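You operate a simulated robot arm through the tools that you are given. There is no shell and no other tool. Be economical: measure what you need, move in short steps, check, and stop when the job is done.

The job below is to be done with a simulated robot arm. You get a single attempt, and the scene is never put back.

TASK
Warm the sample mould up to the heat on the yellow card.
Fine: lid shut and clamped first; set the heat knob, switch the heater on and wait for the green lamp.

The check looks at the end state, three seconds after you hand in, the way a careful person would. Anything else that was tipped, shoved, dropped, spilled or broken makes it a failure. Lids that push on must go on centred and level and be pressed home; caps that screw on are set level and turned clockwise until they are tight.

THE ROBOT
A 7-joint arm with a two-finger parallel gripper, fixed in place. Base frame: the origin is at the foot of the arm, x ahead of it, y to its left, z up; the work surface is at about z = 2. Lengths are in mm, angles in degrees, forces in N, time in s.
With the tool pointing down near the work surface it reaches from about 220 to 580 mm from the base axis. Its first joint turns from -66.0 to 66.0 degrees. Payload 2.5 kg.
The tool frame sits at the grasp point between the pads (the TCP): z along the fingers, y along the line on which they close. The tips reach 23 mm beyond it. The gripper opens to 94 mm. The fingers are 38 mm wide and 10 mm thick; the gripper's body (54 by 96 mm) begins 39 mm behind the TCP.
Orientation is told as [roll, pitch, yaw] about the base's x, y, z axes, in that order, counted from this pose: with the fingers straight down and closing along the base's y, the tool's x points along the base's -x, its y along +y and its z along -z.

THE INTERFACE
- The arm moves only by the tool drive_tool. Its argument "moves" is a list of rows, each a list of 3 entries, a list of its own where there are three numbers: the shift along the tool's x, y, z in m, then the turn, a rotation vector about the tool's x, y, z in degrees, then the closure, from 0 (fully open) to 1 (shut). In form: [[[tx, ty, tz], [ax, ay, az], grip], ...]. A call has 1 to 12 rows; each row shifts and turns the commanded pose from where the row before left it, along the tool's axes as they then stand. Rows are played at 5 a second. More than 50 mm and 8.6 degrees between two rows, or a gripper value outside its range, and nothing of the call is played. Where a pose cannot be reached the arm comes as near as it can. A force on the tool above 70 N (or 10 N above the force at the start of the call, whichever is more), or a blocked arm, ends the call early, and 0.2 s more pass. The fingers move at their own pace (about 108 mm/s each) and stop on an object; they squeeze with about 24 N. The grip force told is the motor's: it shows also when the fingers shut on nothing. Time passes only in rows, and 0.2 s behind the last, so rows that do not move let the fingers close. The reply holds the time, the measured pose of the TCP, the force on the tool along the base axes, the opening and the grip force, in the units named above and with some noise, with the torque about the TCP (base axes, N m) and any sound that the robot's microphone picked up.
- Cameras (640 x 400 px; columns grow to the right, rows downward): "scene" is fixed at [105, -393.6, 558.4]; the picture's right is [0.93, -0.36, 0.00], its down [-0.16, -0.42, -0.89] and it looks along [0.32, 0.84, -0.45] (base axes); focal length 298 px, centre (320, 200). "wrist" rides on the gripper at [86, 16, -75] in the tool frame; the picture's right is [-0.18, 0.98, 0.00], its down [-0.58, -0.11, -0.81] and it looks along [-0.79, -0.15, 0.59] (tool axes); focal length 243 px, centre (320, 200). There is no depth. A picture from a camera that has moved, and an enlarged one, comes with that camera's place and axes in the base frame and with its lens.
- capture(camera): a new picture of that camera. The clock stands still meanwhile.
- close_up(camera, box): a new picture of the part [left, top, right, bottom] of that camera's present view, enlarged. The clock stands still meanwhile.
- hand_in(): hands the job in; it is judged then, once.

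Work in short steps. Places have to be worked out from the pictures, the camera data and where the tool is seen: move nearer, look again, correct. Check each grasp and each placing, and mend what went wrong. You have 120 turns and 84 pictures in all, those below and enlarged ones among them. Open the gripper and draw the arm clear of the work before you hand the job in, unless the task says otherwise; then end with one line.

The tools are called after ">>>" as a command line: name --argument value ..., lists and objects as JSON in quotes. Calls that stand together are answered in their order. drive_tool: Moves the arm, as the interface text tells. Its arguments: {"type":"object","properties":{"moves":{"type":"array"}},"required":["moves"]} The other tools are called the same way: capture (camera) takes a picture; close_up (camera, box) takes an enlarged picture of a part of a camera's view; hand_in () hands the job in.

At the start:

```text
time_s: 0.0
ee_pos: [266.5, 179.8, 379.1]
tool_rot: [0.0, 0.0, 0.0]
ft_force: [0.6, -0.3, 0.7]
torque: [0.01, 0.0, 0.01]
finger_gap: 94.0
finger_force: 0.1
```

scene: 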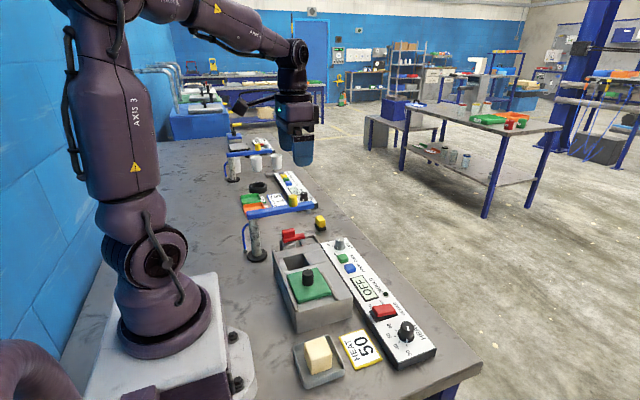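
wrist: 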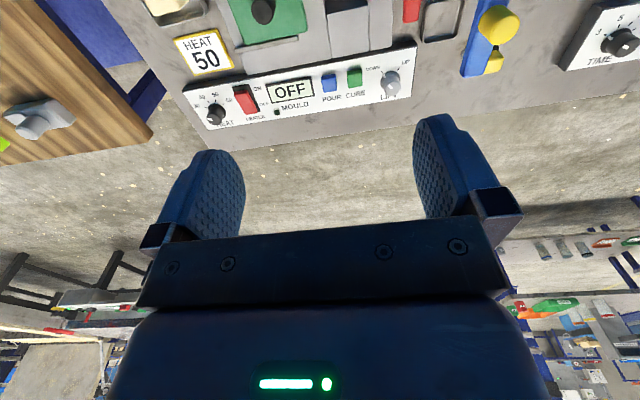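

The yellow card reads HEAT 50, and the mould stands beside a panel with heat knob, heater switch, and lamp. I'll zoom in on it.

>>> close_up --camera "scene" --box '[240, 220, 450, 390]'

>>> close_up --camera "wrist" --box '[130, 0, 530, 150]'

```text
2.35 times, centred on (345, 305) of scene
camera zoom: at [105.0, -393.6, 558.4], right [0.93, -0.36, 0.0], down [-0.16, -0.42, -0.89], along [0.32, 0.84, -0.45], focal length 701 px, centre (261, -47)
```

zoom: 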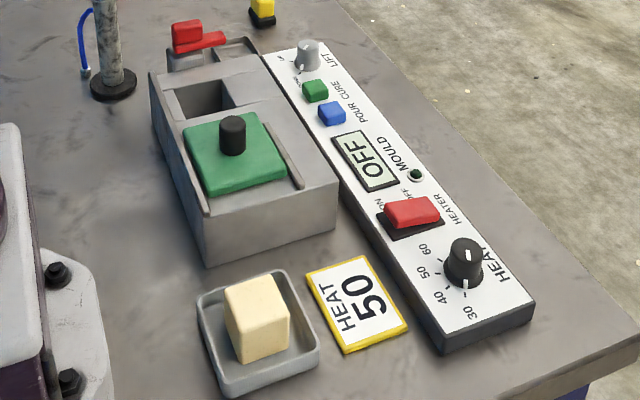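

```text
1.60 times, centred on (330, 75) of wrist
camera zoom: at [179.2, 195.4, 453.6], right [0.18, 0.98, 0.0], down [0.58, -0.11, 0.81], along [0.79, -0.15, -0.59], focal length 388 px, centre (304, 400)
```

zoom: 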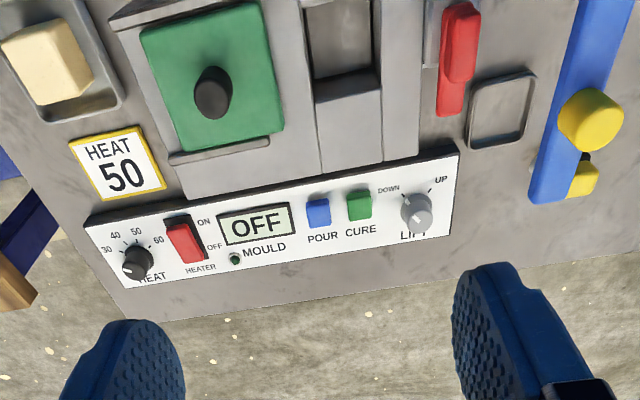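

Moving to y≈120 and tilting the tool 30° so the wrist camera looks down on mould and panel.

>>> drive_tool --moves '[[[0, -0.04, 0], [0, 0, 0], 0], [[0, -0.04, 0], [0, 0, 0], 0], [[0, 0, 0], [0, 7.5, 0], 0], [[0, 0, 0], [0, 7.5, 0], 0], [[0, 0, 0], [0, 7.5, 0], 0], [[0, 0, 0], [0, 7.5, 0], 0], [[0, 0, 0], [0, 0, 0], 0]]'

>>> capture --camera "wrist"

```text
time_s: 1.6
ee_pos: [266.3, 99.2, 380.5]
tool_rot: [-0.1, 30.1, 0.0]
ft_force: [0.3, -0.8, -0.4]
torque: [0.01, 0.01, 0.0]
finger_gap: 93.9
finger_force: 0.1
```

```text
79 pictures are left
camera wrist: at [227.8, 115.3, 486.9], right [0.16, 0.98, -0.09], down [0.91, -0.11, 0.41], along [0.39, -0.15, -0.91], focal length 243 px, centre (320, 200)
```

wrist: 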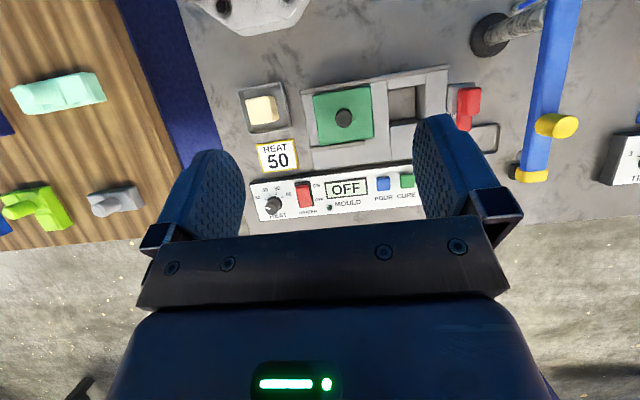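

>>> close_up --camera "wrist" --box '[230, 60, 510, 235]'

>>> close_up --camera "scene" --box '[265, 215, 365, 325]'

```text
2.29 times, centred on (370, 148) of wrist
camera zoom: at [227.8, 115.3, 486.9], right [0.16, 0.98, -0.09], down [0.91, -0.11, 0.41], along [0.39, -0.15, -0.91], focal length 555 px, centre (206, 320)
```

zoom: 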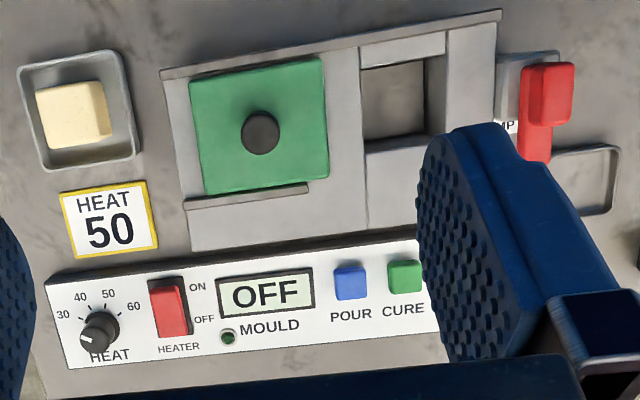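

```text
3.64 times, centred on (315, 270) of scene
camera zoom: at [105.0, -393.6, 558.4], right [0.93, -0.36, 0.0], down [-0.16, -0.42, -0.89], along [0.32, 0.84, -0.45], focal length 1083 px, centre (338, -54)
```

zoom: 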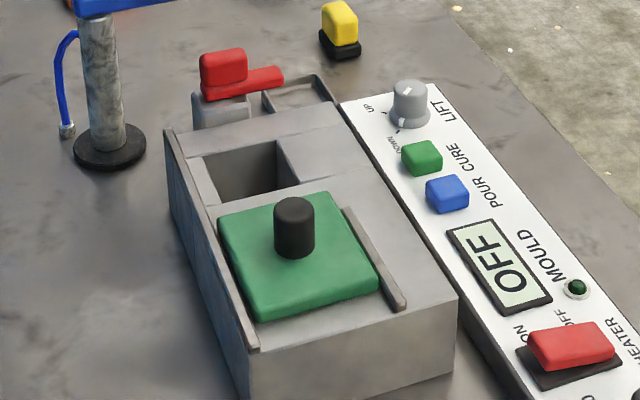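

The green lid sits parked next to the open cavity; the red lever labelled clamp is beyond. I'll move closer, centred on the cavity and clamp.

>>> drive_tool --moves '[[[0, 0.04, 0], [0, 0, 0], 0], [[0, 0.04, 0], [0, 0, 0], 0], [[0.0, 0.0, 0.04], [0, 0, 0], 0], [[0.02, 0.0, 0.04], [0, 0, 0], 0], [[0, 0, 0], [0, 0, 0], 0]]'

>>> capture --camera "wrist"

```text
time_s: 2.8
ee_pos: [207.9, 178.2, 319.3]
tool_rot: [0.0, 30.1, -0.1]
ft_force: [-0.3, 0.0, 0.1]
torque: [0.0, -0.01, 0.01]
finger_gap: 93.9
finger_force: 0.1
```

```text
76 pictures are left
camera wrist: at [170.6, 194.8, 425.7], right [0.16, 0.98, -0.09], down [0.91, -0.11, 0.41], along [0.39, -0.15, -0.91], focal length 243 px, centre (320, 200)
```

wrist: 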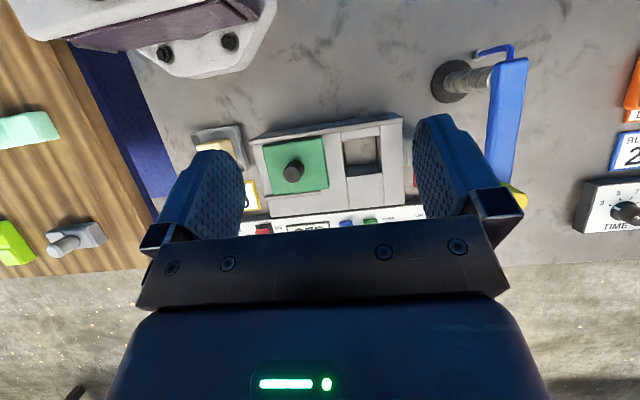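

>>> drive_tool --moves '[[[-0.038, 0.008, 0.005], [0, 0, 0], 0], [[-0.038, 0.008, 0.005], [0, 0, 0], 0], [[-0.038, 0.008, 0.005], [0, 0, 0], 0], [[0, 0, 0], [0, 0, 0], 0]]'

>>> capture --camera "wrist"

```text
time_s: 3.8
ee_pos: [301.2, 201.7, 251.4]
tool_rot: [0.0, 30.0, -0.1]
ft_force: [-0.2, -0.4, -0.6]
torque: [0.01, -0.02, 0.0]
finger_gap: 93.9
finger_force: 0.1
```

```text
75 pictures are left
camera wrist: at [263.0, 218.7, 356.9], right [0.16, 0.98, -0.09], down [0.91, -0.11, 0.41], along [0.39, -0.15, -0.91], focal length 243 px, centre (320, 200)
```

wrist: 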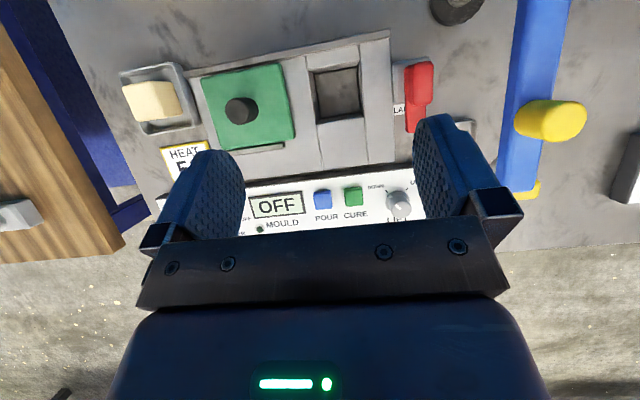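

>>> close_up --camera "wrist" --box '[170, 20, 450, 195]'

>>> close_up --camera "wrist" --box '[360, 40, 480, 140]'

>>> close_up --camera "scene" --box '[270, 220, 350, 270]'

```text
2.29 times, centred on (310, 108) of wrist
camera zoom: at [263.0, 218.7, 356.9], right [0.16, 0.98, -0.09], down [0.91, -0.11, 0.41], along [0.39, -0.15, -0.91], focal length 555 px, centre (343, 411)
```

zoom: 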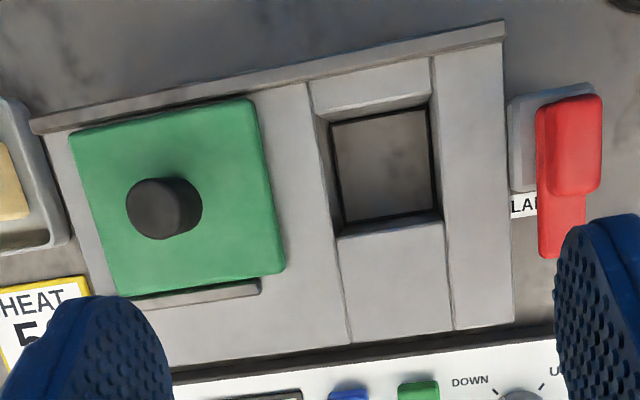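

```text
4.00 times, centred on (420, 90) of wrist
camera zoom: at [263.0, 218.7, 356.9], right [0.16, 0.98, -0.09], down [0.91, -0.11, 0.41], along [0.39, -0.15, -0.91], focal length 970 px, centre (-80, 640)
```

zoom: 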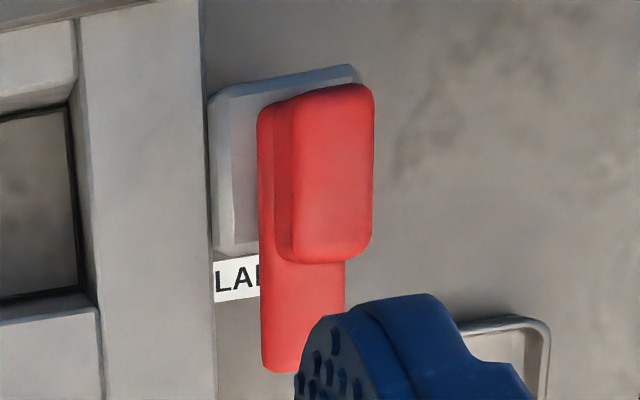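

```text
8.00 times, centred on (310, 245) of scene
camera zoom: at [105.0, -393.6, 558.4], right [0.93, -0.36, 0.0], down [-0.16, -0.42, -0.89], along [0.32, 0.84, -0.45], focal length 2383 px, centre (400, -160)
```

zoom: 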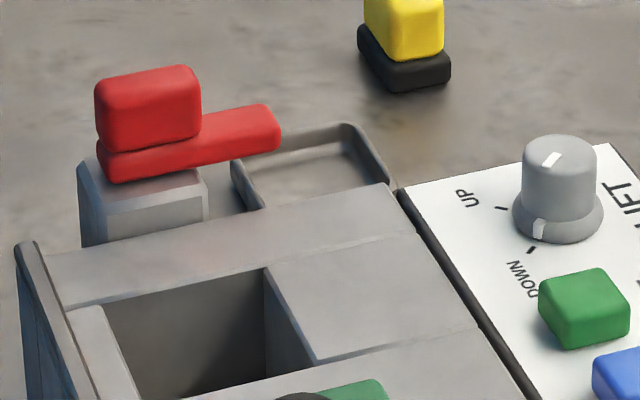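

Estimates: the lid (≈88×75) is centred at (264,112), its knob top is at z≈102, and the cavity centre is about (263,210). So the lid needs to slide ≈+98 mm in y. I'll untilt and hover over the lid knob.

>>> drive_tool --moves '[[[0, 0, 0], [0, -7.5, 0], 0], [[0, 0, 0], [0, -7.5, 0], 0], [[0, 0, 0], [0, -7.5, 0], 0], [[0, 0, 0], [0, -7.5, 0], 0], [[0.0185, -0.045, 0], [0, 0, 0], 0], [[0.0185, -0.045, 0], [0, 0, 0], 0], [[0, 0, 0.04], [0, 0, 0], 0], [[0, 0, 0.03], [0, 0, 0], 0], [[0, 0, 0], [0, 0, 0], 0]]'

>>> capture --camera "wrist"

>>> close_up --camera "scene" --box '[240, 180, 400, 330]'

```text
time_s: 5.8
ee_pos: [260.7, 114.1, 181.9]
tool_rot: [0.1, 0.0, 0.0]
ft_force: [0.0, -0.4, 0.0]
torque: [0.02, 0.0, -0.02]
finger_gap: 93.9
finger_force: 0.0
```

```text
71 pictures are left
camera wrist: at [173.6, 129.7, 255.5], right [0.18, 0.98, 0.0], down [0.58, -0.11, 0.81], along [0.79, -0.15, -0.59], focal length 243 px, centre (320, 200)
```

wrist: 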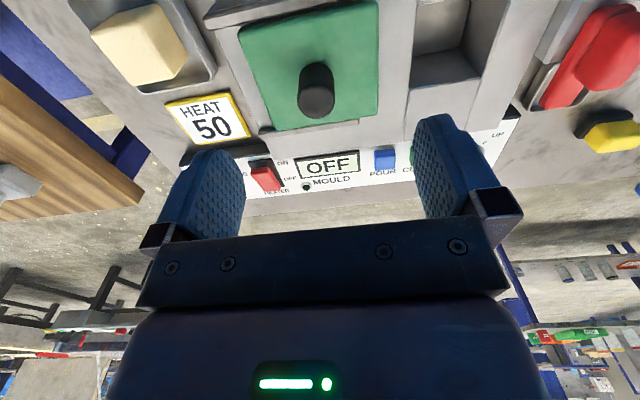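

```text
2.67 times, centred on (320, 255) of scene
camera zoom: at [104.9, -393.6, 558.4], right [0.93, -0.36, 0.0], down [-0.16, -0.42, -0.89], along [0.32, 0.84, -0.45], focal length 794 px, centre (320, 53)
```

zoom: 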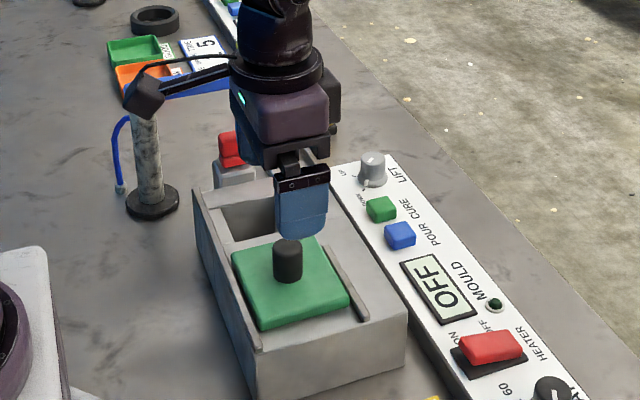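

Knob top confirmed at about (264,112,102). Descending so the tips go to z≈82, then closing.

>>> drive_tool --moves '[[[-0.003, -0.002, 0.025], [0, 0, 0], 0], [[0, 0, 0.025], [0, 0, 0], 0], [[0, 0, 0.017], [0, 0, 0], 0], [[0, 0, 0.01], [0, 0, 0], 0], [[0, 0, 0], [0, 0, 0], 0]]'

>>> close_up --camera "scene" --box '[265, 215, 365, 325]'

```text
time_s: 7.0
ee_pos: [263.9, 112.1, 103.6]
tool_rot: [0.0, 0.0, 0.0]
ft_force: [-0.1, -0.2, -1.7]
torque: [0.03, 0.02, -0.04]
finger_gap: 94.2
finger_force: 0.0
```

```text
3.64 times, centred on (315, 270) of scene
camera zoom: at [105.0, -393.6, 558.4], right [0.93, -0.36, 0.0], down [-0.16, -0.42, -0.89], along [0.32, 0.84, -0.45], focal length 1083 px, centre (338, -54)
```

zoom: 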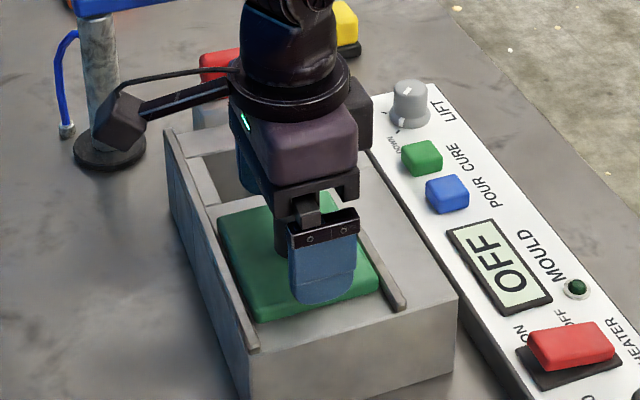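

No contact; closing on the knob.

>>> drive_tool --moves '[[[0, 0, 0], [0, 0, 0], 0.5], [[0, 0, 0], [0, 0, 0], 1], [[0, 0, 0], [0, 0, 0], 1], [[0, 0, 0], [0, 0, 0], 1]]'

```text
time_s: 8.0
ee_pos: [264.5, 111.2, 103.8]
tool_rot: [0.1, 0.0, -0.1]
ft_force: [0.7, -2.1, -2.7]
torque: [0.53, 0.03, 0.02]
finger_gap: 25.6
finger_force: 45.0
```

Gripped at 25.6 mm. I'll try a small slide of +15 mm in y and check the forces.

>>> drive_tool --moves '[[[0, 0.005, 0], [0, 0, 0], 1], [[0, 0.01, 0], [0, 0, 0], 1], [[0, 0, 0], [0, 0, 0], 1]]'

>>> close_up --camera "scene" --box '[265, 215, 365, 325]'

```text
time_s: 8.8
ee_pos: [265.0, 127.3, 103.6]
tool_rot: [0.1, 0.1, 0.0]
ft_force: [4.0, 0.9, -27.8]
torque: [0.66, -0.66, 0.02]
finger_gap: 25.4
finger_force: 45.1
```

```text
3.64 times, centred on (315, 270) of scene
camera zoom: at [105.0, -393.6, 558.4], right [0.93, -0.36, 0.0], down [-0.16, -0.42, -0.89], along [0.32, 0.84, -0.45], focal length 1083 px, centre (338, -54)
```

zoom: 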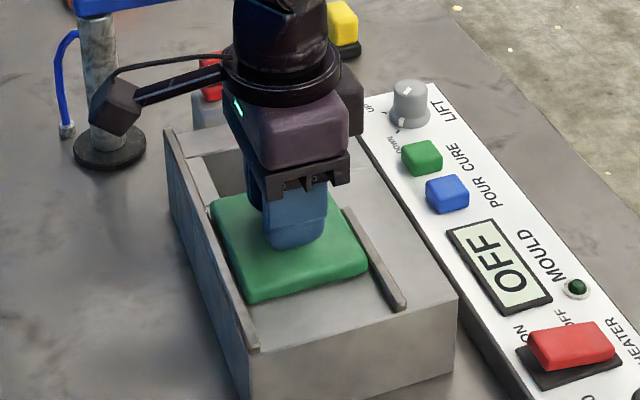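

The lid slides, but the tool is being pulled down (−28 N). I'll ease down 1 mm and see.

>>> drive_tool --moves '[[[0, 0, 0.001], [0, 0, 0], 1], [[0, 0, 0], [0, 0, 0], 1]]'

```text
time_s: 9.4
ee_pos: [265.4, 127.7, 104.9]
tool_rot: [0.1, 0.0, 0.0]
ft_force: [-5.6, 0.5, 24.4]
torque: [-0.46, 0.87, -0.11]
finger_gap: 25.5
finger_force: 45.0
```

The z stiffness is about 50 N/mm. Easing back 0.5 mm and sliding on 20 mm.

>>> drive_tool --moves '[[[0, 0, -0.0005], [0, 0, 0], 1], [[0, 0.01, 0], [0, 0, 0], 1], [[0, 0.01, 0], [0, 0, 0], 1], [[0, 0, 0], [0, 0, 0], 1]]'

```text
time_s: 10.4
ee_pos: [264.7, 147.0, 104.0]
tool_rot: [0.0, 0.2, 0.0]
ft_force: [-22.8, 1.2, 35.3]
torque: [0.54, 0.2, 0.0]
finger_gap: 25.6
finger_force: 45.0
```

>>> drive_tool --moves '[[[0.0006, 0, -0.0006], [0, 0, 0], 1], [[0, 0.01, 0], [0, 0, 0], 1], [[0, 0.01, 0], [0, 0, 0], 1], [[0, 0, 0], [0, 0, 0], 1]]'

>>> close_up --camera "scene" --box '[265, 215, 365, 325]'

```text
time_s: 11.4
ee_pos: [265.1, 165.6, 103.4]
tool_rot: [0.1, 0.0, 0.0]
ft_force: [-18.0, -0.2, 30.2]
torque: [-0.44, 0.3, 0.01]
finger_gap: 25.6
finger_force: 45.5
```

```text
3.64 times, centred on (315, 270) of scene
camera zoom: at [104.9, -393.6, 558.3], right [0.93, -0.36, 0.0], down [-0.16, -0.42, -0.89], along [0.32, 0.84, -0.45], focal length 1083 px, centre (338, -54)
```

zoom: 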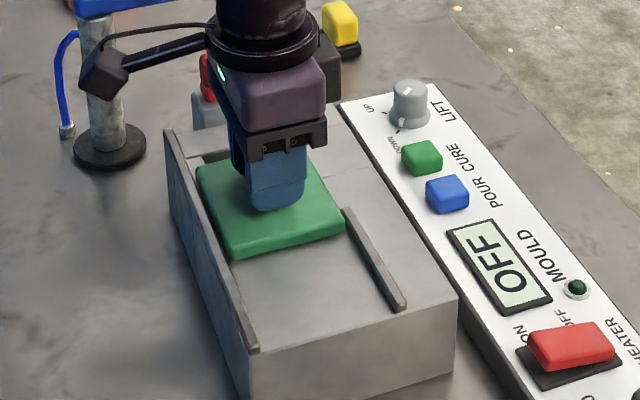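

Sliding well. Continue with small corrections.

>>> drive_tool --moves '[[[0.0006, 0, -0.0006], [0, 0, 0], 1], [[0.0002, 0.01, 0], [0, 0, 0], 1], [[0, 0.01, 0], [0, 0, 0], 1], [[0, 0.01, 0], [0, 0, 0], 1], [[0, 0, 0], [0, 0, 0], 1]]'

```text
time_s: 12.6
ee_pos: [265.2, 194.7, 103.9]
tool_rot: [-0.2, 0.0, 0.0]
ft_force: [1.8, -0.2, -37.1]
torque: [0.61, -0.7, -0.1]
finger_gap: 25.4
finger_force: 44.5
```

>>> drive_tool --moves '[[[0, 0, 0.0006], [0, 0, 0], 1], [[0, 0.006, 0], [0, 0, 0], 1], [[0, 0.006, 0], [0, 0, 0], 1], [[0, 0, 0], [0, 0, 0], 1]]'

>>> close_up --camera "scene" --box '[265, 215, 365, 325]'

>>> capture --camera "wrist"

```text
time_s: 13.6
ee_pos: [265.3, 209.0, 103.4]
tool_rot: [0.0, -0.2, -0.1]
ft_force: [7.1, 2.0, -16.4]
torque: [-0.75, 0.7, 0.04]
finger_gap: 25.8
finger_force: 44.9
```

```text
3.64 times, centred on (315, 270) of scene
camera zoom: at [105.0, -393.5, 558.4], right [0.93, -0.36, 0.0], down [-0.16, -0.42, -0.89], along [0.32, 0.83, -0.45], focal length 1083 px, centre (338, -54)
```

zoom: 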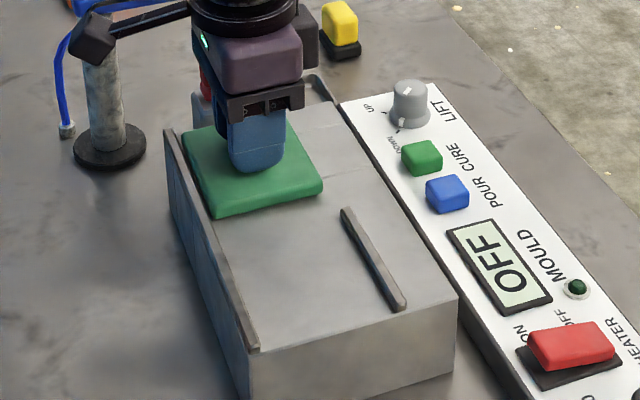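

```text
65 pictures are left
camera wrist: at [178.2, 224.8, 177.4], right [0.19, 0.98, 0.0], down [0.58, -0.11, 0.81], along [0.79, -0.15, -0.59], focal length 243 px, centre (320, 200)
```

wrist: 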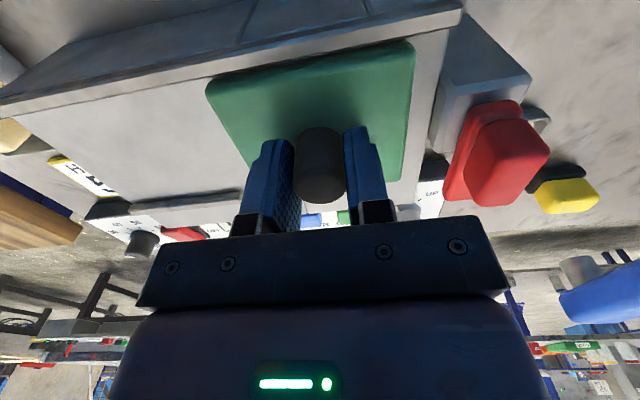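

Nearly there (209). Probing +3 mm for an end stop.

>>> drive_tool --moves '[[[0.0, 0.003, 0.0003], [0, 0, 0], 1], [[0, 0, 0], [0, 0, 0], 1], [[0, 0, 0], [0, 0, 0], 1]]'

```text
time_s: 14.4
ee_pos: [264.8, 208.6, 103.8]
tool_rot: [-0.1, 0.1, -0.2]
ft_force: [2.4, -17.3, -2.2]
torque: [0.46, -1.06, 0.04]
finger_gap: 25.6
finger_force: 45.2
```

The end stop is reached at y≈209 (−17 N), so the lid is shut. Releasing, rising and looking at the clamp.

>>> drive_tool --moves '[[[0, -0.0025, 0], [0, 0, 0], 1], [[0, 0, 0], [0, 0, 0], 0.6], [[0, 0, 0], [0, 0, 0], 0.5], [[0, 0, -0.03], [0, 0, 0], 0.5], [[0, 0, -0.04], [0, 0, 0], 0], [[0, -0.03, -0.04], [0, 0, 0], 0], [[0, -0.03, -0.02], [0, 0, 0], 0], [[0, 0, 0], [0, 0, 0], 0]]'

>>> capture --camera "wrist"

>>> close_up --camera "scene" --box '[265, 205, 365, 305]'

```text
time_s: 16.2
ee_pos: [262.6, 151.4, 232.1]
tool_rot: [0.0, 0.0, 0.0]
ft_force: [0.1, 0.1, -0.6]
torque: [0.02, -0.05, 0.03]
finger_gap: 93.9
finger_force: 0.1
```

```text
64 pictures are left
camera wrist: at [177.4, 166.5, 306.3], right [0.18, 0.98, 0.0], down [0.58, -0.11, 0.81], along [0.79, -0.15, -0.59], focal length 243 px, centre (320, 200)
```

wrist: 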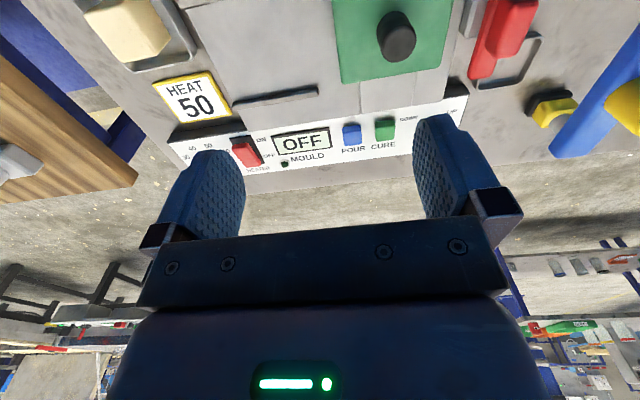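

```text
4.00 times, centred on (315, 255) of scene
camera zoom: at [104.9, -393.6, 558.4], right [0.93, -0.36, 0.0], down [-0.16, -0.42, -0.89], along [0.32, 0.84, -0.45], focal length 1192 px, centre (340, -20)
```

zoom: 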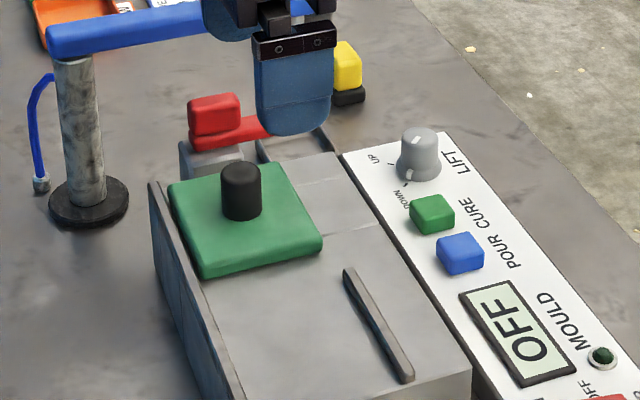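

The lid is in place. The clamp is a swinging bar on a pedestal around (266,284). I'll hover above its raised grip to measure it.

>>> drive_tool --moves '[[[0, 0.045, 0], [0, 0, 0], 0], [[0, 0.045, 0], [0, 0, 0], 0], [[-0.005, 0.042, 0.01], [0, 0, 0], 0], [[0, 0, 0], [0, 0, 0], 0]]'

>>> close_up --camera "wrist" --box '[200, 0, 440, 150]'

>>> close_up --camera "scene" --box '[265, 205, 345, 265]'

```text
time_s: 17.2
ee_pos: [271.7, 281.9, 221.5]
tool_rot: [0.1, 0.0, -0.2]
ft_force: [-0.3, 0.6, 0.7]
torque: [0.0, -0.03, 0.01]
finger_gap: 94.1
finger_force: 0.1
```

```text
2.67 times, centred on (320, 75) of wrist
camera zoom: at [183.8, 297.7, 295.7], right [0.19, 0.98, 0.0], down [0.58, -0.11, 0.81], along [0.79, -0.15, -0.59], focal length 647 px, centre (320, 533)
```

zoom: 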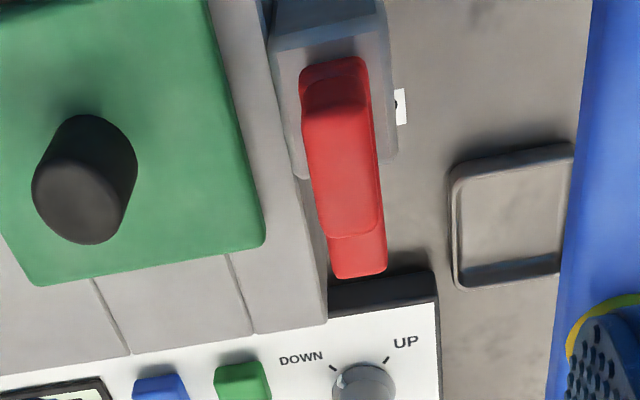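

```text
6.67 times, centred on (305, 235) of scene
camera zoom: at [105.0, -393.6, 558.4], right [0.93, -0.36, 0.0], down [-0.16, -0.42, -0.89], along [0.32, 0.84, -0.45], focal length 1986 px, centre (420, -33)
```

zoom: 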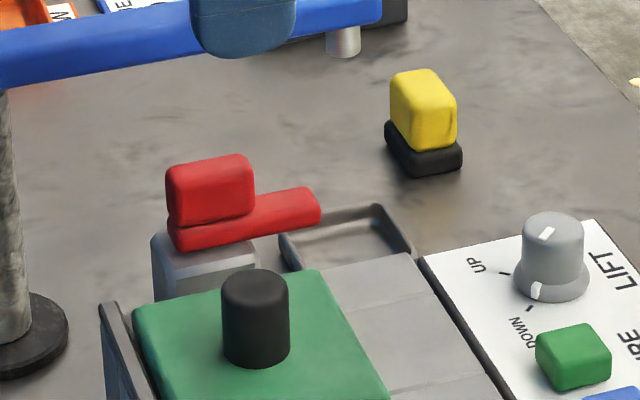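

Grip: x≈249–281, y≈288.5, top z≈117, about 16 mm wide; pivot probably ≈(262,288). Descending around it and closing.

>>> drive_tool --moves '[[[0.007, 0.007, 0.03], [0, 0, 0], 0], [[0, 0, 0.04], [0, 0, 0], 0], [[0, 0, 0.028], [0, 0, 0], 0.3], [[0, 0, 0], [0, 0, 0], 0.6], [[0, 0, 0], [0, 0, 0], 0.6]]'

>>> capture --camera "wrist"

>>> close_up --camera "scene" --box '[265, 205, 345, 265]'

```text
time_s: 17.8
ee_pos: [262.6, 294.5, 174.3]
tool_rot: [0.8, -0.5, 0.2]
ft_force: [-7.5, -19.6, 25.8]
torque: [0.86, 0.5, 0.62]
finger_gap: 85.5
finger_force: 0.0
stopped in row 2: the force on the tool passed its limit at 133 N (the readings are from after the stop); the commanded pose is now the measured one
```

```text
60 pictures are left
camera wrist: at [175.9, 308.3, 248.3], right [0.18, 0.98, 0.01], down [0.58, -0.12, 0.81], along [0.8, -0.14, -0.59], focal length 243 px, centre (320, 200)
```

wrist: 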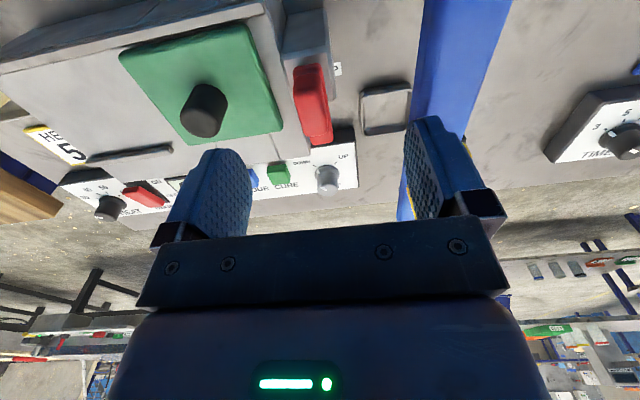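

```text
6.67 times, centred on (305, 235) of scene
camera zoom: at [104.9, -393.7, 558.3], right [0.93, -0.36, 0.0], down [-0.16, -0.42, -0.89], along [0.32, 0.84, -0.45], focal length 1986 px, centre (420, -33)
```

zoom: 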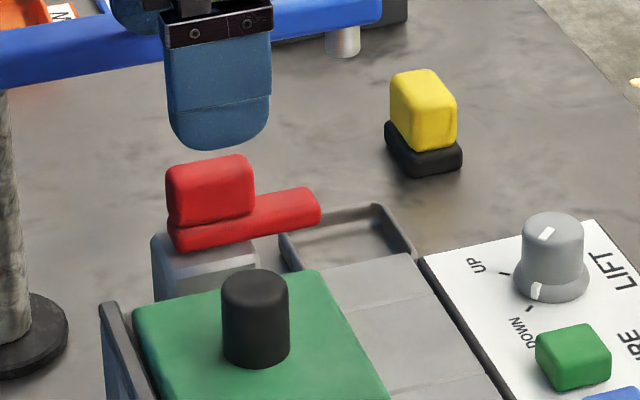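

My +y finger touched the blue beam (at y≈335, z≈150). Backing straight up and checking the beam.

>>> drive_tool --moves '[[[0, -0.004, -0.02], [0, 0, 0], 0.05], [[0, -0.01, -0.025], [0, 0, 0], 0.4], [[0, 0, 0], [0, 0, 0], 0.5]]'

>>> capture --camera "wrist"

>>> capture --camera "scene"

```text
time_s: 18.6
ee_pos: [264.2, 279.9, 219.3]
tool_rot: [1.0, -0.5, 0.3]
ft_force: [0.0, 0.1, -1.2]
torque: [0.0, 0.01, -0.02]
finger_gap: 46.9
finger_force: 0.0
```

```text
58 pictures are left
camera wrist: at [175.4, 295.4, 292.8], right [0.18, 0.98, 0.02], down [0.58, -0.12, 0.81], along [0.8, -0.13, -0.59], focal length 243 px, centre (320, 200)
```

wrist: 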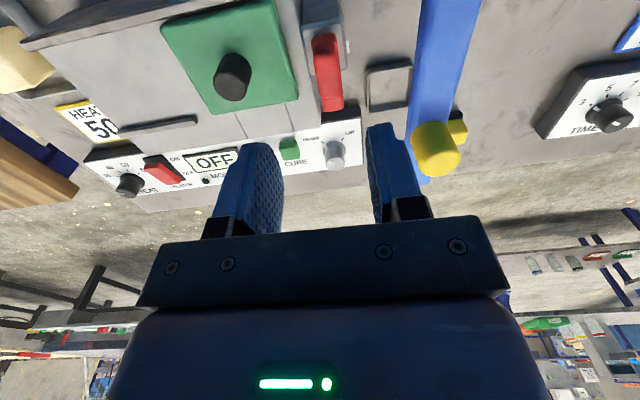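

```text
57 pictures are left
```

scene: 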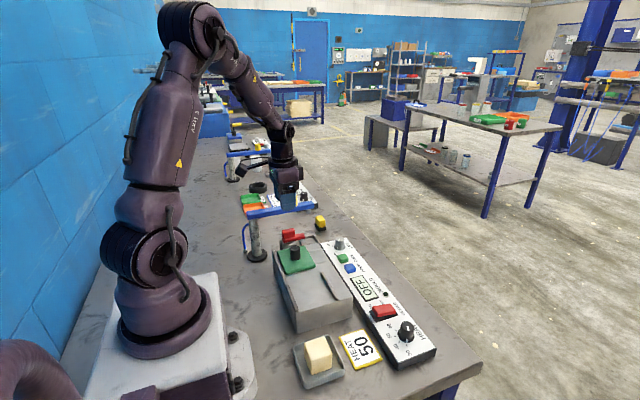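

The beam looks fixed and undisturbed. The beam and its yellow knob (≈(295,349), top z≈179) leave too little room to grip and swing the clamp. Instead I'll close the fingers, lean the tool 30° (body towards −y), and push the bar's free end from its +y side. First I'll get into the leaned pose, high up.

>>> drive_tool --moves '[[[-0.02, 0.01, 0], [0, 0, 0], 1], [[-0.019, 0.0, 0], [0, 0, 0], 1], [[0, 0, 0], [-7.2, 0, 0], 1], [[0, 0, 0], [-7.2, 0, 0], 1], [[0, 0, 0], [-7.2, 0, 0], 1], [[0, 0, 0], [-7.4, 0.5, 0.3], 1], [[0, 0, 0], [0, 0, 0], 1]]'

>>> capture --camera "wrist"

>>> close_up --camera "scene" --box '[240, 150, 380, 270]'

```text
time_s: 20.2
ee_pos: [302.8, 291.0, 220.6]
tool_rot: [30.1, 0.1, 0.1]
ft_force: [-1.2, -1.2, 0.5]
torque: [-0.02, 0.01, -0.01]
finger_gap: 0.0
finger_force: 24.1
```

```text
56 pictures are left
camera wrist: at [215.3, 266.9, 290.9], right [0.18, 0.85, 0.49], down [0.58, -0.5, 0.64], along [0.79, 0.17, -0.59], focal length 243 px, centre (320, 200)
```

wrist: 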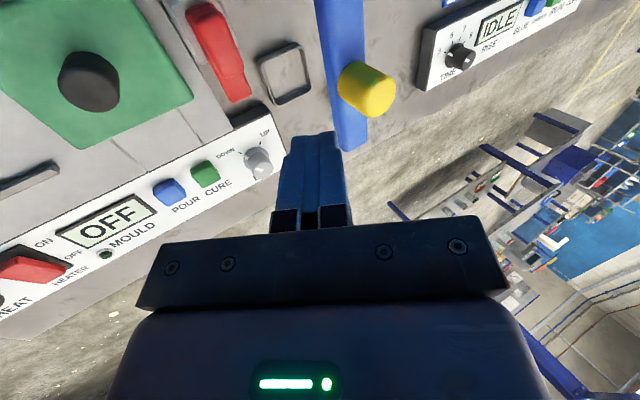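

```text
3.33 times, centred on (310, 210) of scene
camera zoom: at [104.9, -393.6, 558.4], right [0.93, -0.36, 0.0], down [-0.16, -0.42, -0.89], along [0.32, 0.84, -0.45], focal length 993 px, centre (353, 167)
```

zoom: 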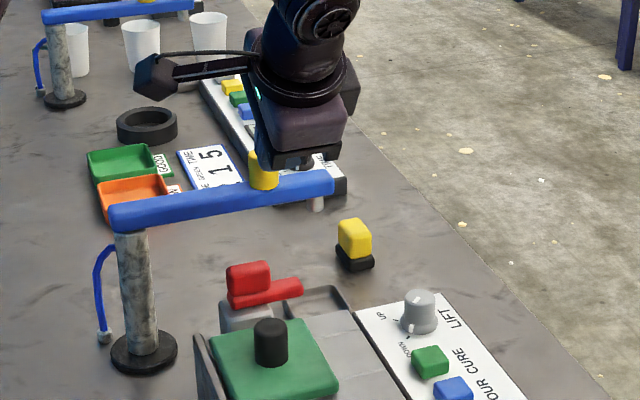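

The bar's free end is at about (311, 296) on its +y edge and the beam's near edge is y≈337. Descending in the gap to tip z≈125, then checking.

>>> drive_tool --moves '[[[0, -0.0105, 0.0401], [0, 0, 0], 1], [[0, -0.0175, 0.0303], [0, 0, 0], 1], [[0, 0, 0], [0, 0, 0], 1]]'

>>> close_up --camera "wrist" --box '[160, 0, 460, 190]'

>>> close_up --camera "scene" --box '[240, 170, 360, 270]'

```text
time_s: 21.0
ee_pos: [301.6, 300.6, 141.3]
tool_rot: [29.9, 0.1, 0.2]
ft_force: [0.0, -0.2, -1.2]
torque: [0.01, 0.02, -0.03]
finger_gap: 0.0
finger_force: 23.9
```

```text
2.11 times, centred on (310, 95) of wrist
camera zoom: at [215.4, 277.3, 213.9], right [0.18, 0.85, 0.49], down [0.58, -0.49, 0.64], along [0.79, 0.17, -0.59], focal length 511 px, centre (341, 421)
```

zoom: 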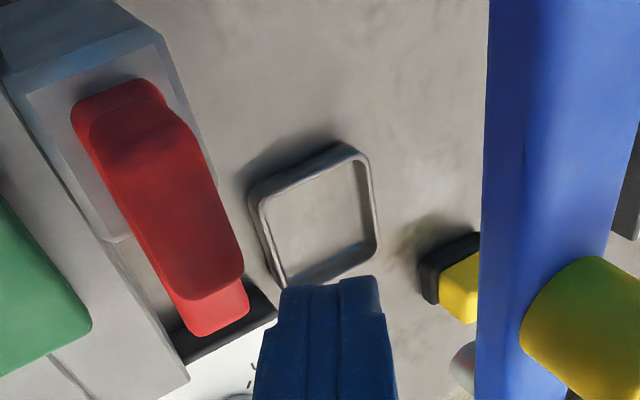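

```text
4.00 times, centred on (300, 220) of scene
camera zoom: at [105.0, -393.6, 558.4], right [0.93, -0.36, 0.0], down [-0.16, -0.42, -0.89], along [0.32, 0.84, -0.45], focal length 1192 px, centre (400, 120)
```

zoom: 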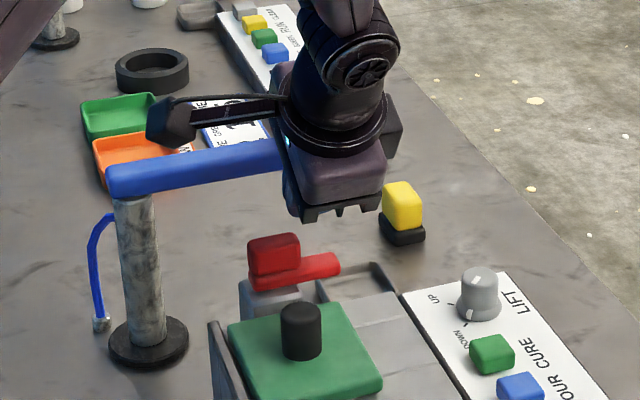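

The finger is clear between the bar and the beam. Descending 29 mm more.

>>> drive_tool --moves '[[[0, -0.0065, 0.0135], [0, 0, 0], 1], [[0, -0.0065, 0.0132], [0, 0, 0], 1], [[0, 0, 0], [0, 0, 0], 1]]'

>>> close_up --camera "wrist" --box '[160, 0, 460, 190]'

```text
time_s: 21.6
ee_pos: [302.7, 304.6, 122.2]
tool_rot: [30.4, 0.1, 0.5]
ft_force: [-3.4, -7.8, 17.4]
torque: [-0.23, 0.31, 0.09]
finger_gap: 0.2
finger_force: 23.7
stopped in row 2: the force on the tool passed its limit at 102 N (the readings are from after the stop); the commanded pose is now the measured one
```

```text
2.11 times, centred on (310, 95) of wrist
camera zoom: at [215.2, 280.7, 194.5], right [0.18, 0.85, 0.5], down [0.59, -0.5, 0.64], along [0.79, 0.18, -0.59], focal length 511 px, centre (341, 421)
```

zoom: 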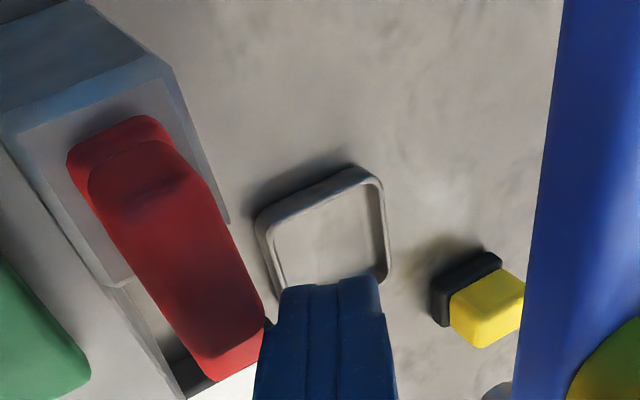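

The force came from the −y side, so the finger probably caught the grip block's end (x≈282, z≈117). Backing up, shifting +10 mm in x, and retrying more slowly.

>>> drive_tool --moves '[[[0, 0.007, -0.012], [0, 0, 0], 1], [[-0.011, -0.0005, 0], [0, 0, -0.4], 1], [[0, -0.004, 0.0069], [0, 0, 0], 1], [[0, -0.004, 0.0069], [0, 0, 0], 1], [[0, 0, 0], [0, 0, 0], 1]]'

>>> close_up --camera "wrist" --box '[160, 0, 460, 190]'

>>> close_up --camera "scene" --box '[260, 190, 360, 270]'

```text
time_s: 22.8
ee_pos: [311.5, 304.3, 119.0]
tool_rot: [30.3, -0.1, 0.9]
ft_force: [-0.5, 0.2, -0.3]
torque: [-0.03, 0.01, -0.03]
finger_gap: 0.0
finger_force: 24.3
```

```text
2.11 times, centred on (310, 95) of wrist
camera zoom: at [225.8, 279.7, 190.7], right [0.17, 0.85, 0.5], down [0.59, -0.49, 0.64], along [0.79, 0.18, -0.58], focal length 511 px, centre (341, 421)
```

zoom: 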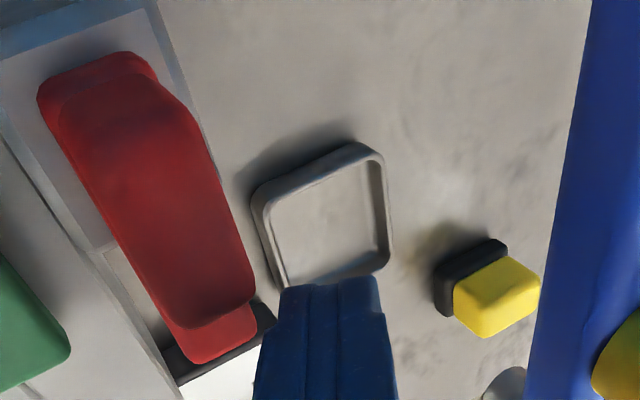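

```text
5.00 times, centred on (310, 230) of scene
camera zoom: at [105.0, -393.6, 558.4], right [0.93, -0.36, 0.0], down [-0.16, -0.42, -0.89], along [0.32, 0.84, -0.45], focal length 1490 px, centre (370, 50)
```

zoom: 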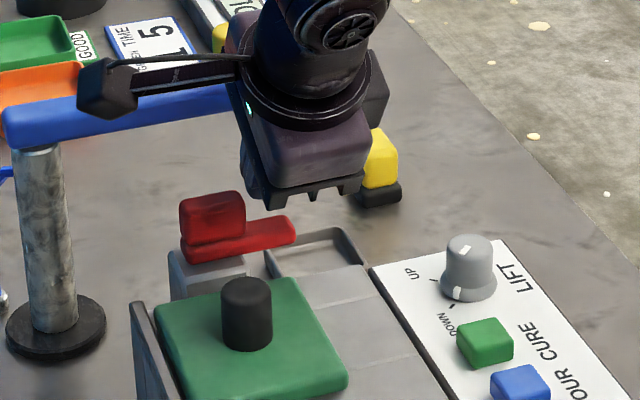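

Now free at z=119. Lowering 9 mm.

>>> drive_tool --moves '[[[0, -0.0022, 0.0038], [0, 0, 0], 1], [[0, -0.0022, 0.004], [0, 0, 0], 1], [[0, 0, 0], [0, 0, 0], 1]]'

>>> close_up --camera "wrist" --box '[160, 0, 460, 190]'

```text
time_s: 23.6
ee_pos: [312.7, 305.5, 109.9]
tool_rot: [30.3, 0.0, 0.9]
ft_force: [0.0, -0.8, 0.1]
torque: [-0.03, -0.02, 0.0]
finger_gap: 0.0
finger_force: 23.8
```

```text
2.11 times, centred on (310, 95) of wrist
camera zoom: at [226.1, 280.2, 181.5], right [0.17, 0.85, 0.5], down [0.59, -0.49, 0.64], along [0.79, 0.18, -0.58], focal length 511 px, centre (341, 421)
```

zoom: 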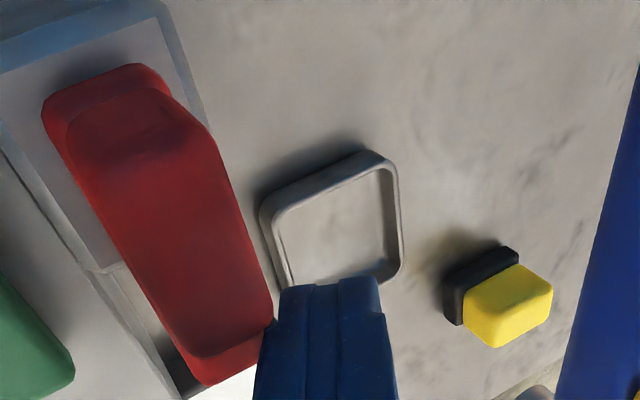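

The tip is beside the bar at z≈90. Pushing −y 12 mm and looking.

>>> drive_tool --moves '[[[0, -0.0052, -0.003], [0, 0, 0], 1], [[0, -0.0052, -0.003], [0, 0, 0], 1], [[0, 0, 0], [0, 0, 0], 1]]'

>>> close_up --camera "wrist" --box '[160, 0, 460, 190]'

>>> close_up --camera "scene" --box '[260, 190, 360, 270]'

```text
time_s: 24.4
ee_pos: [313.9, 293.5, 109.8]
tool_rot: [30.3, 0.1, 1.0]
ft_force: [1.2, 1.4, 0.9]
torque: [0.02, 0.04, -0.03]
finger_gap: 0.0
finger_force: 24.6
```

```text
2.11 times, centred on (310, 95) of wrist
camera zoom: at [226.4, 268.3, 181.7], right [0.17, 0.85, 0.5], down [0.59, -0.49, 0.64], along [0.79, 0.18, -0.58], focal length 511 px, centre (341, 421)
```

zoom: 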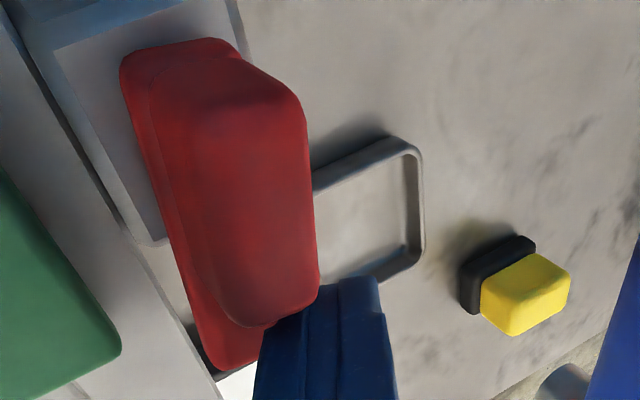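

```text
5.00 times, centred on (310, 230) of scene
camera zoom: at [104.9, -393.6, 558.4], right [0.93, -0.36, 0.0], down [-0.16, -0.42, -0.89], along [0.32, 0.84, -0.45], focal length 1490 px, centre (370, 50)
```

zoom: 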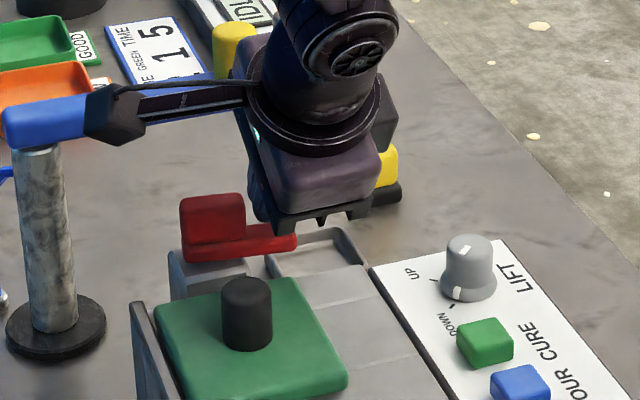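

The bar swivels as hoped. Continuing along the arc to about 65°.

>>> drive_tool --moves '[[[0.001, -0.0078, -0.0045], [0, 0, 0], 1], [[0.001, -0.0078, -0.0045], [0, 0, 0], 1], [[0.001, -0.0078, -0.0045], [0, 0, 0], 1], [[0.005, -0.00433, -0.0025], [0, 0, 0], 1], [[0.005, -0.00433, -0.0025], [0, 0, 0], 1], [[0, 0, 0], [0, 0, 0], 1]]'

>>> close_up --camera "wrist" --box '[100, 0, 400, 190]'

>>> close_up --camera "scene" --box '[260, 190, 360, 270]'

```text
time_s: 25.8
ee_pos: [301.4, 256.0, 111.7]
tool_rot: [30.4, -0.1, 0.9]
ft_force: [-0.5, -0.4, -1.4]
torque: [0.0, -0.03, 0.01]
finger_gap: 0.2
finger_force: 24.2
```

```text
2.11 times, centred on (250, 95) of wrist
camera zoom: at [213.3, 230.3, 182.2], right [0.17, 0.85, 0.5], down [0.59, -0.49, 0.64], along [0.79, 0.18, -0.58], focal length 511 px, centre (467, 421)
```

zoom: 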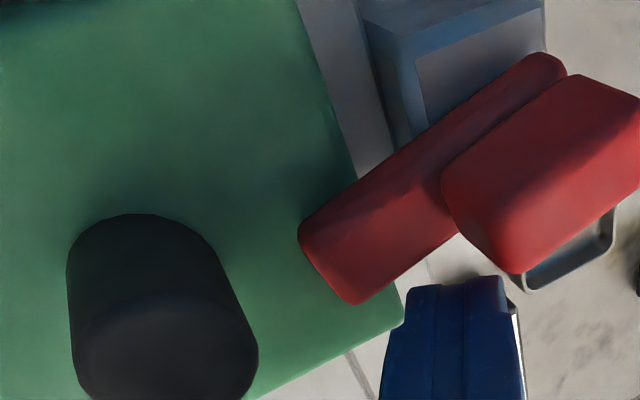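

```text
5.00 times, centred on (310, 230) of scene
camera zoom: at [104.9, -393.6, 558.4], right [0.93, -0.36, 0.0], down [-0.16, -0.42, -0.89], along [0.32, 0.84, -0.45], focal length 1490 px, centre (370, 50)
```

zoom: 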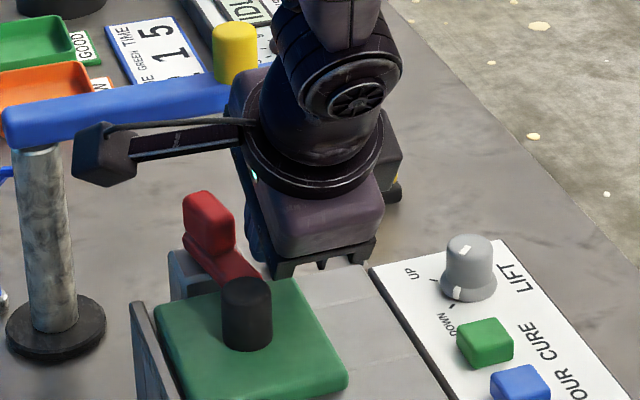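

The bar is already over the lid edge at about 65°. Pushing −x to finish.

>>> drive_tool --moves '[[[0.005, -0.0017, -0.001], [0, 0, 0], 1], [[0.005, -0.0017, -0.001], [0, 0, 0], 1], [[0.003, 0, 0], [0, 0, 0], 1], [[0, 0, 0], [0, 0, 0], 1]]'

>>> close_up --camera "wrist" --box '[100, 0, 400, 190]'

>>> close_up --camera "scene" --box '[260, 190, 360, 270]'

```text
time_s: 26.8
ee_pos: [291.2, 252.3, 111.2]
tool_rot: [30.4, -0.8, 0.4]
ft_force: [27.8, 7.4, -13.3]
torque: [-0.02, -0.78, -0.47]
finger_gap: 0.0
finger_force: 23.9
```

```text
2.11 times, centred on (250, 95) of wrist
camera zoom: at [204.5, 227.0, 181.1], right [0.17, 0.85, 0.5], down [0.58, -0.5, 0.65], along [0.8, 0.18, -0.57], focal length 511 px, centre (467, 421)
```

zoom: 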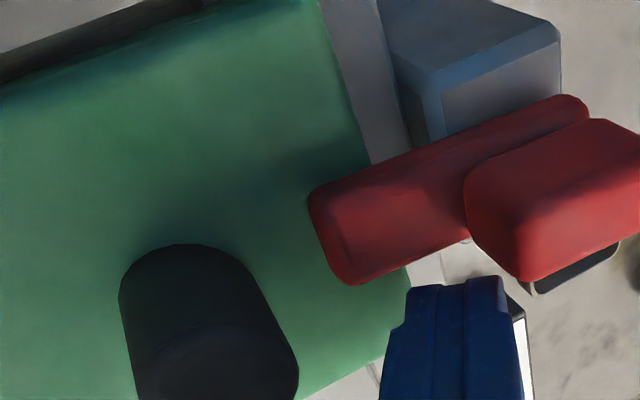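

```text
5.00 times, centred on (310, 230) of scene
camera zoom: at [105.0, -393.6, 558.4], right [0.93, -0.36, 0.0], down [-0.16, -0.42, -0.89], along [0.32, 0.83, -0.45], focal length 1490 px, centre (370, 50)
```

zoom: 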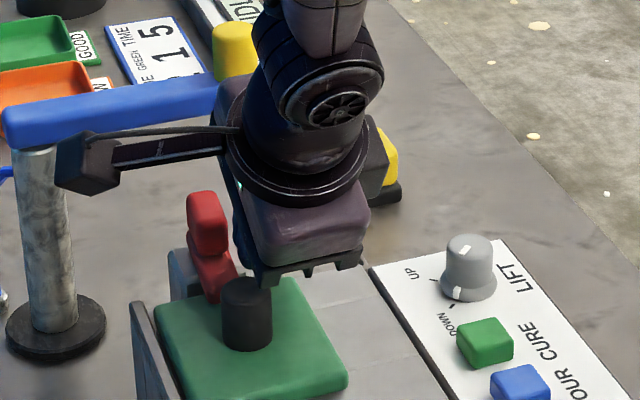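

There's a 28 N reaction, which suggests the clamp's stop. I'll push 2 mm further to confirm.

>>> drive_tool --moves '[[[0.002, 0, 0], [0, 0, 0], 1], [[0, 0, 0], [0, 0, 0], 1]]'

```text
time_s: 27.4
ee_pos: [292.7, 251.1, 109.2]
tool_rot: [30.4, -1.0, 0.3]
ft_force: [34.1, -2.7, -9.3]
torque: [-0.08, -0.86, -0.37]
finger_gap: 0.1
finger_force: 24.1
```

That's a hard stop, so the clamp is fully over. Backing off +x and up, then looking from above.

>>> drive_tool --moves '[[[-0.01, 0, 0], [0, 0, 0], 1], [[-0.015, 0, 0], [0, 0, 0], 1], [[0, 0.02, -0.0346], [0, 0, 0], 1], [[0, 0.02, -0.0346], [0, 0, 0], 1], [[0, -0.02, 0], [7.5, 0, 0], 1], [[0, -0.02, 0], [7.5, 0, 0], 1], [[0, -0.02, 0], [7.5, 0, 0], 1], [[0, -0.02, 0], [7.5, 0, 0], 1], [[0, -0.02, 0], [0, 0, 0], 1], [[0, -0.02, 0], [0, 0, 0], 0.5], [[0, 0, 0], [0, 0, 0], 0.0]]'

>>> close_up --camera "scene" --box '[260, 190, 360, 270]'

>>> capture --camera "wrist"

```text
time_s: 29.8
ee_pos: [311.4, 135.6, 164.7]
tool_rot: [0.3, -0.1, 1.0]
ft_force: [-0.6, 0.2, -0.5]
torque: [0.02, 0.0, 0.03]
finger_gap: 94.1
finger_force: 0.0
```

```text
5.00 times, centred on (310, 230) of scene
camera zoom: at [104.9, -393.6, 558.4], right [0.93, -0.36, 0.0], down [-0.16, -0.42, -0.89], along [0.32, 0.84, -0.45], focal length 1490 px, centre (370, 50)
```

zoom: 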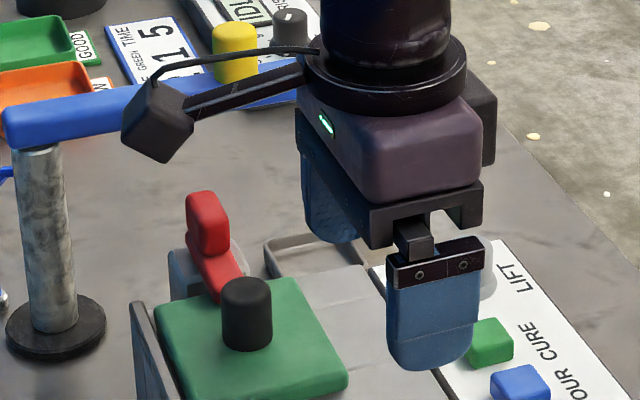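

```text
41 pictures are left
camera wrist: at [224.6, 151.1, 238.2], right [0.17, 0.99, 0.01], down [0.58, -0.1, 0.81], along [0.8, -0.13, -0.59], focal length 243 px, centre (320, 200)
```

wrist: 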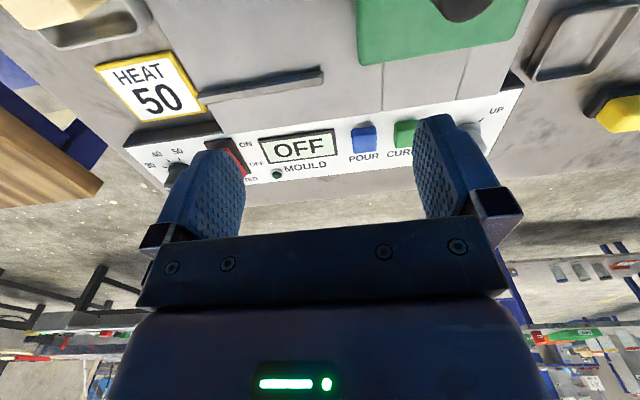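

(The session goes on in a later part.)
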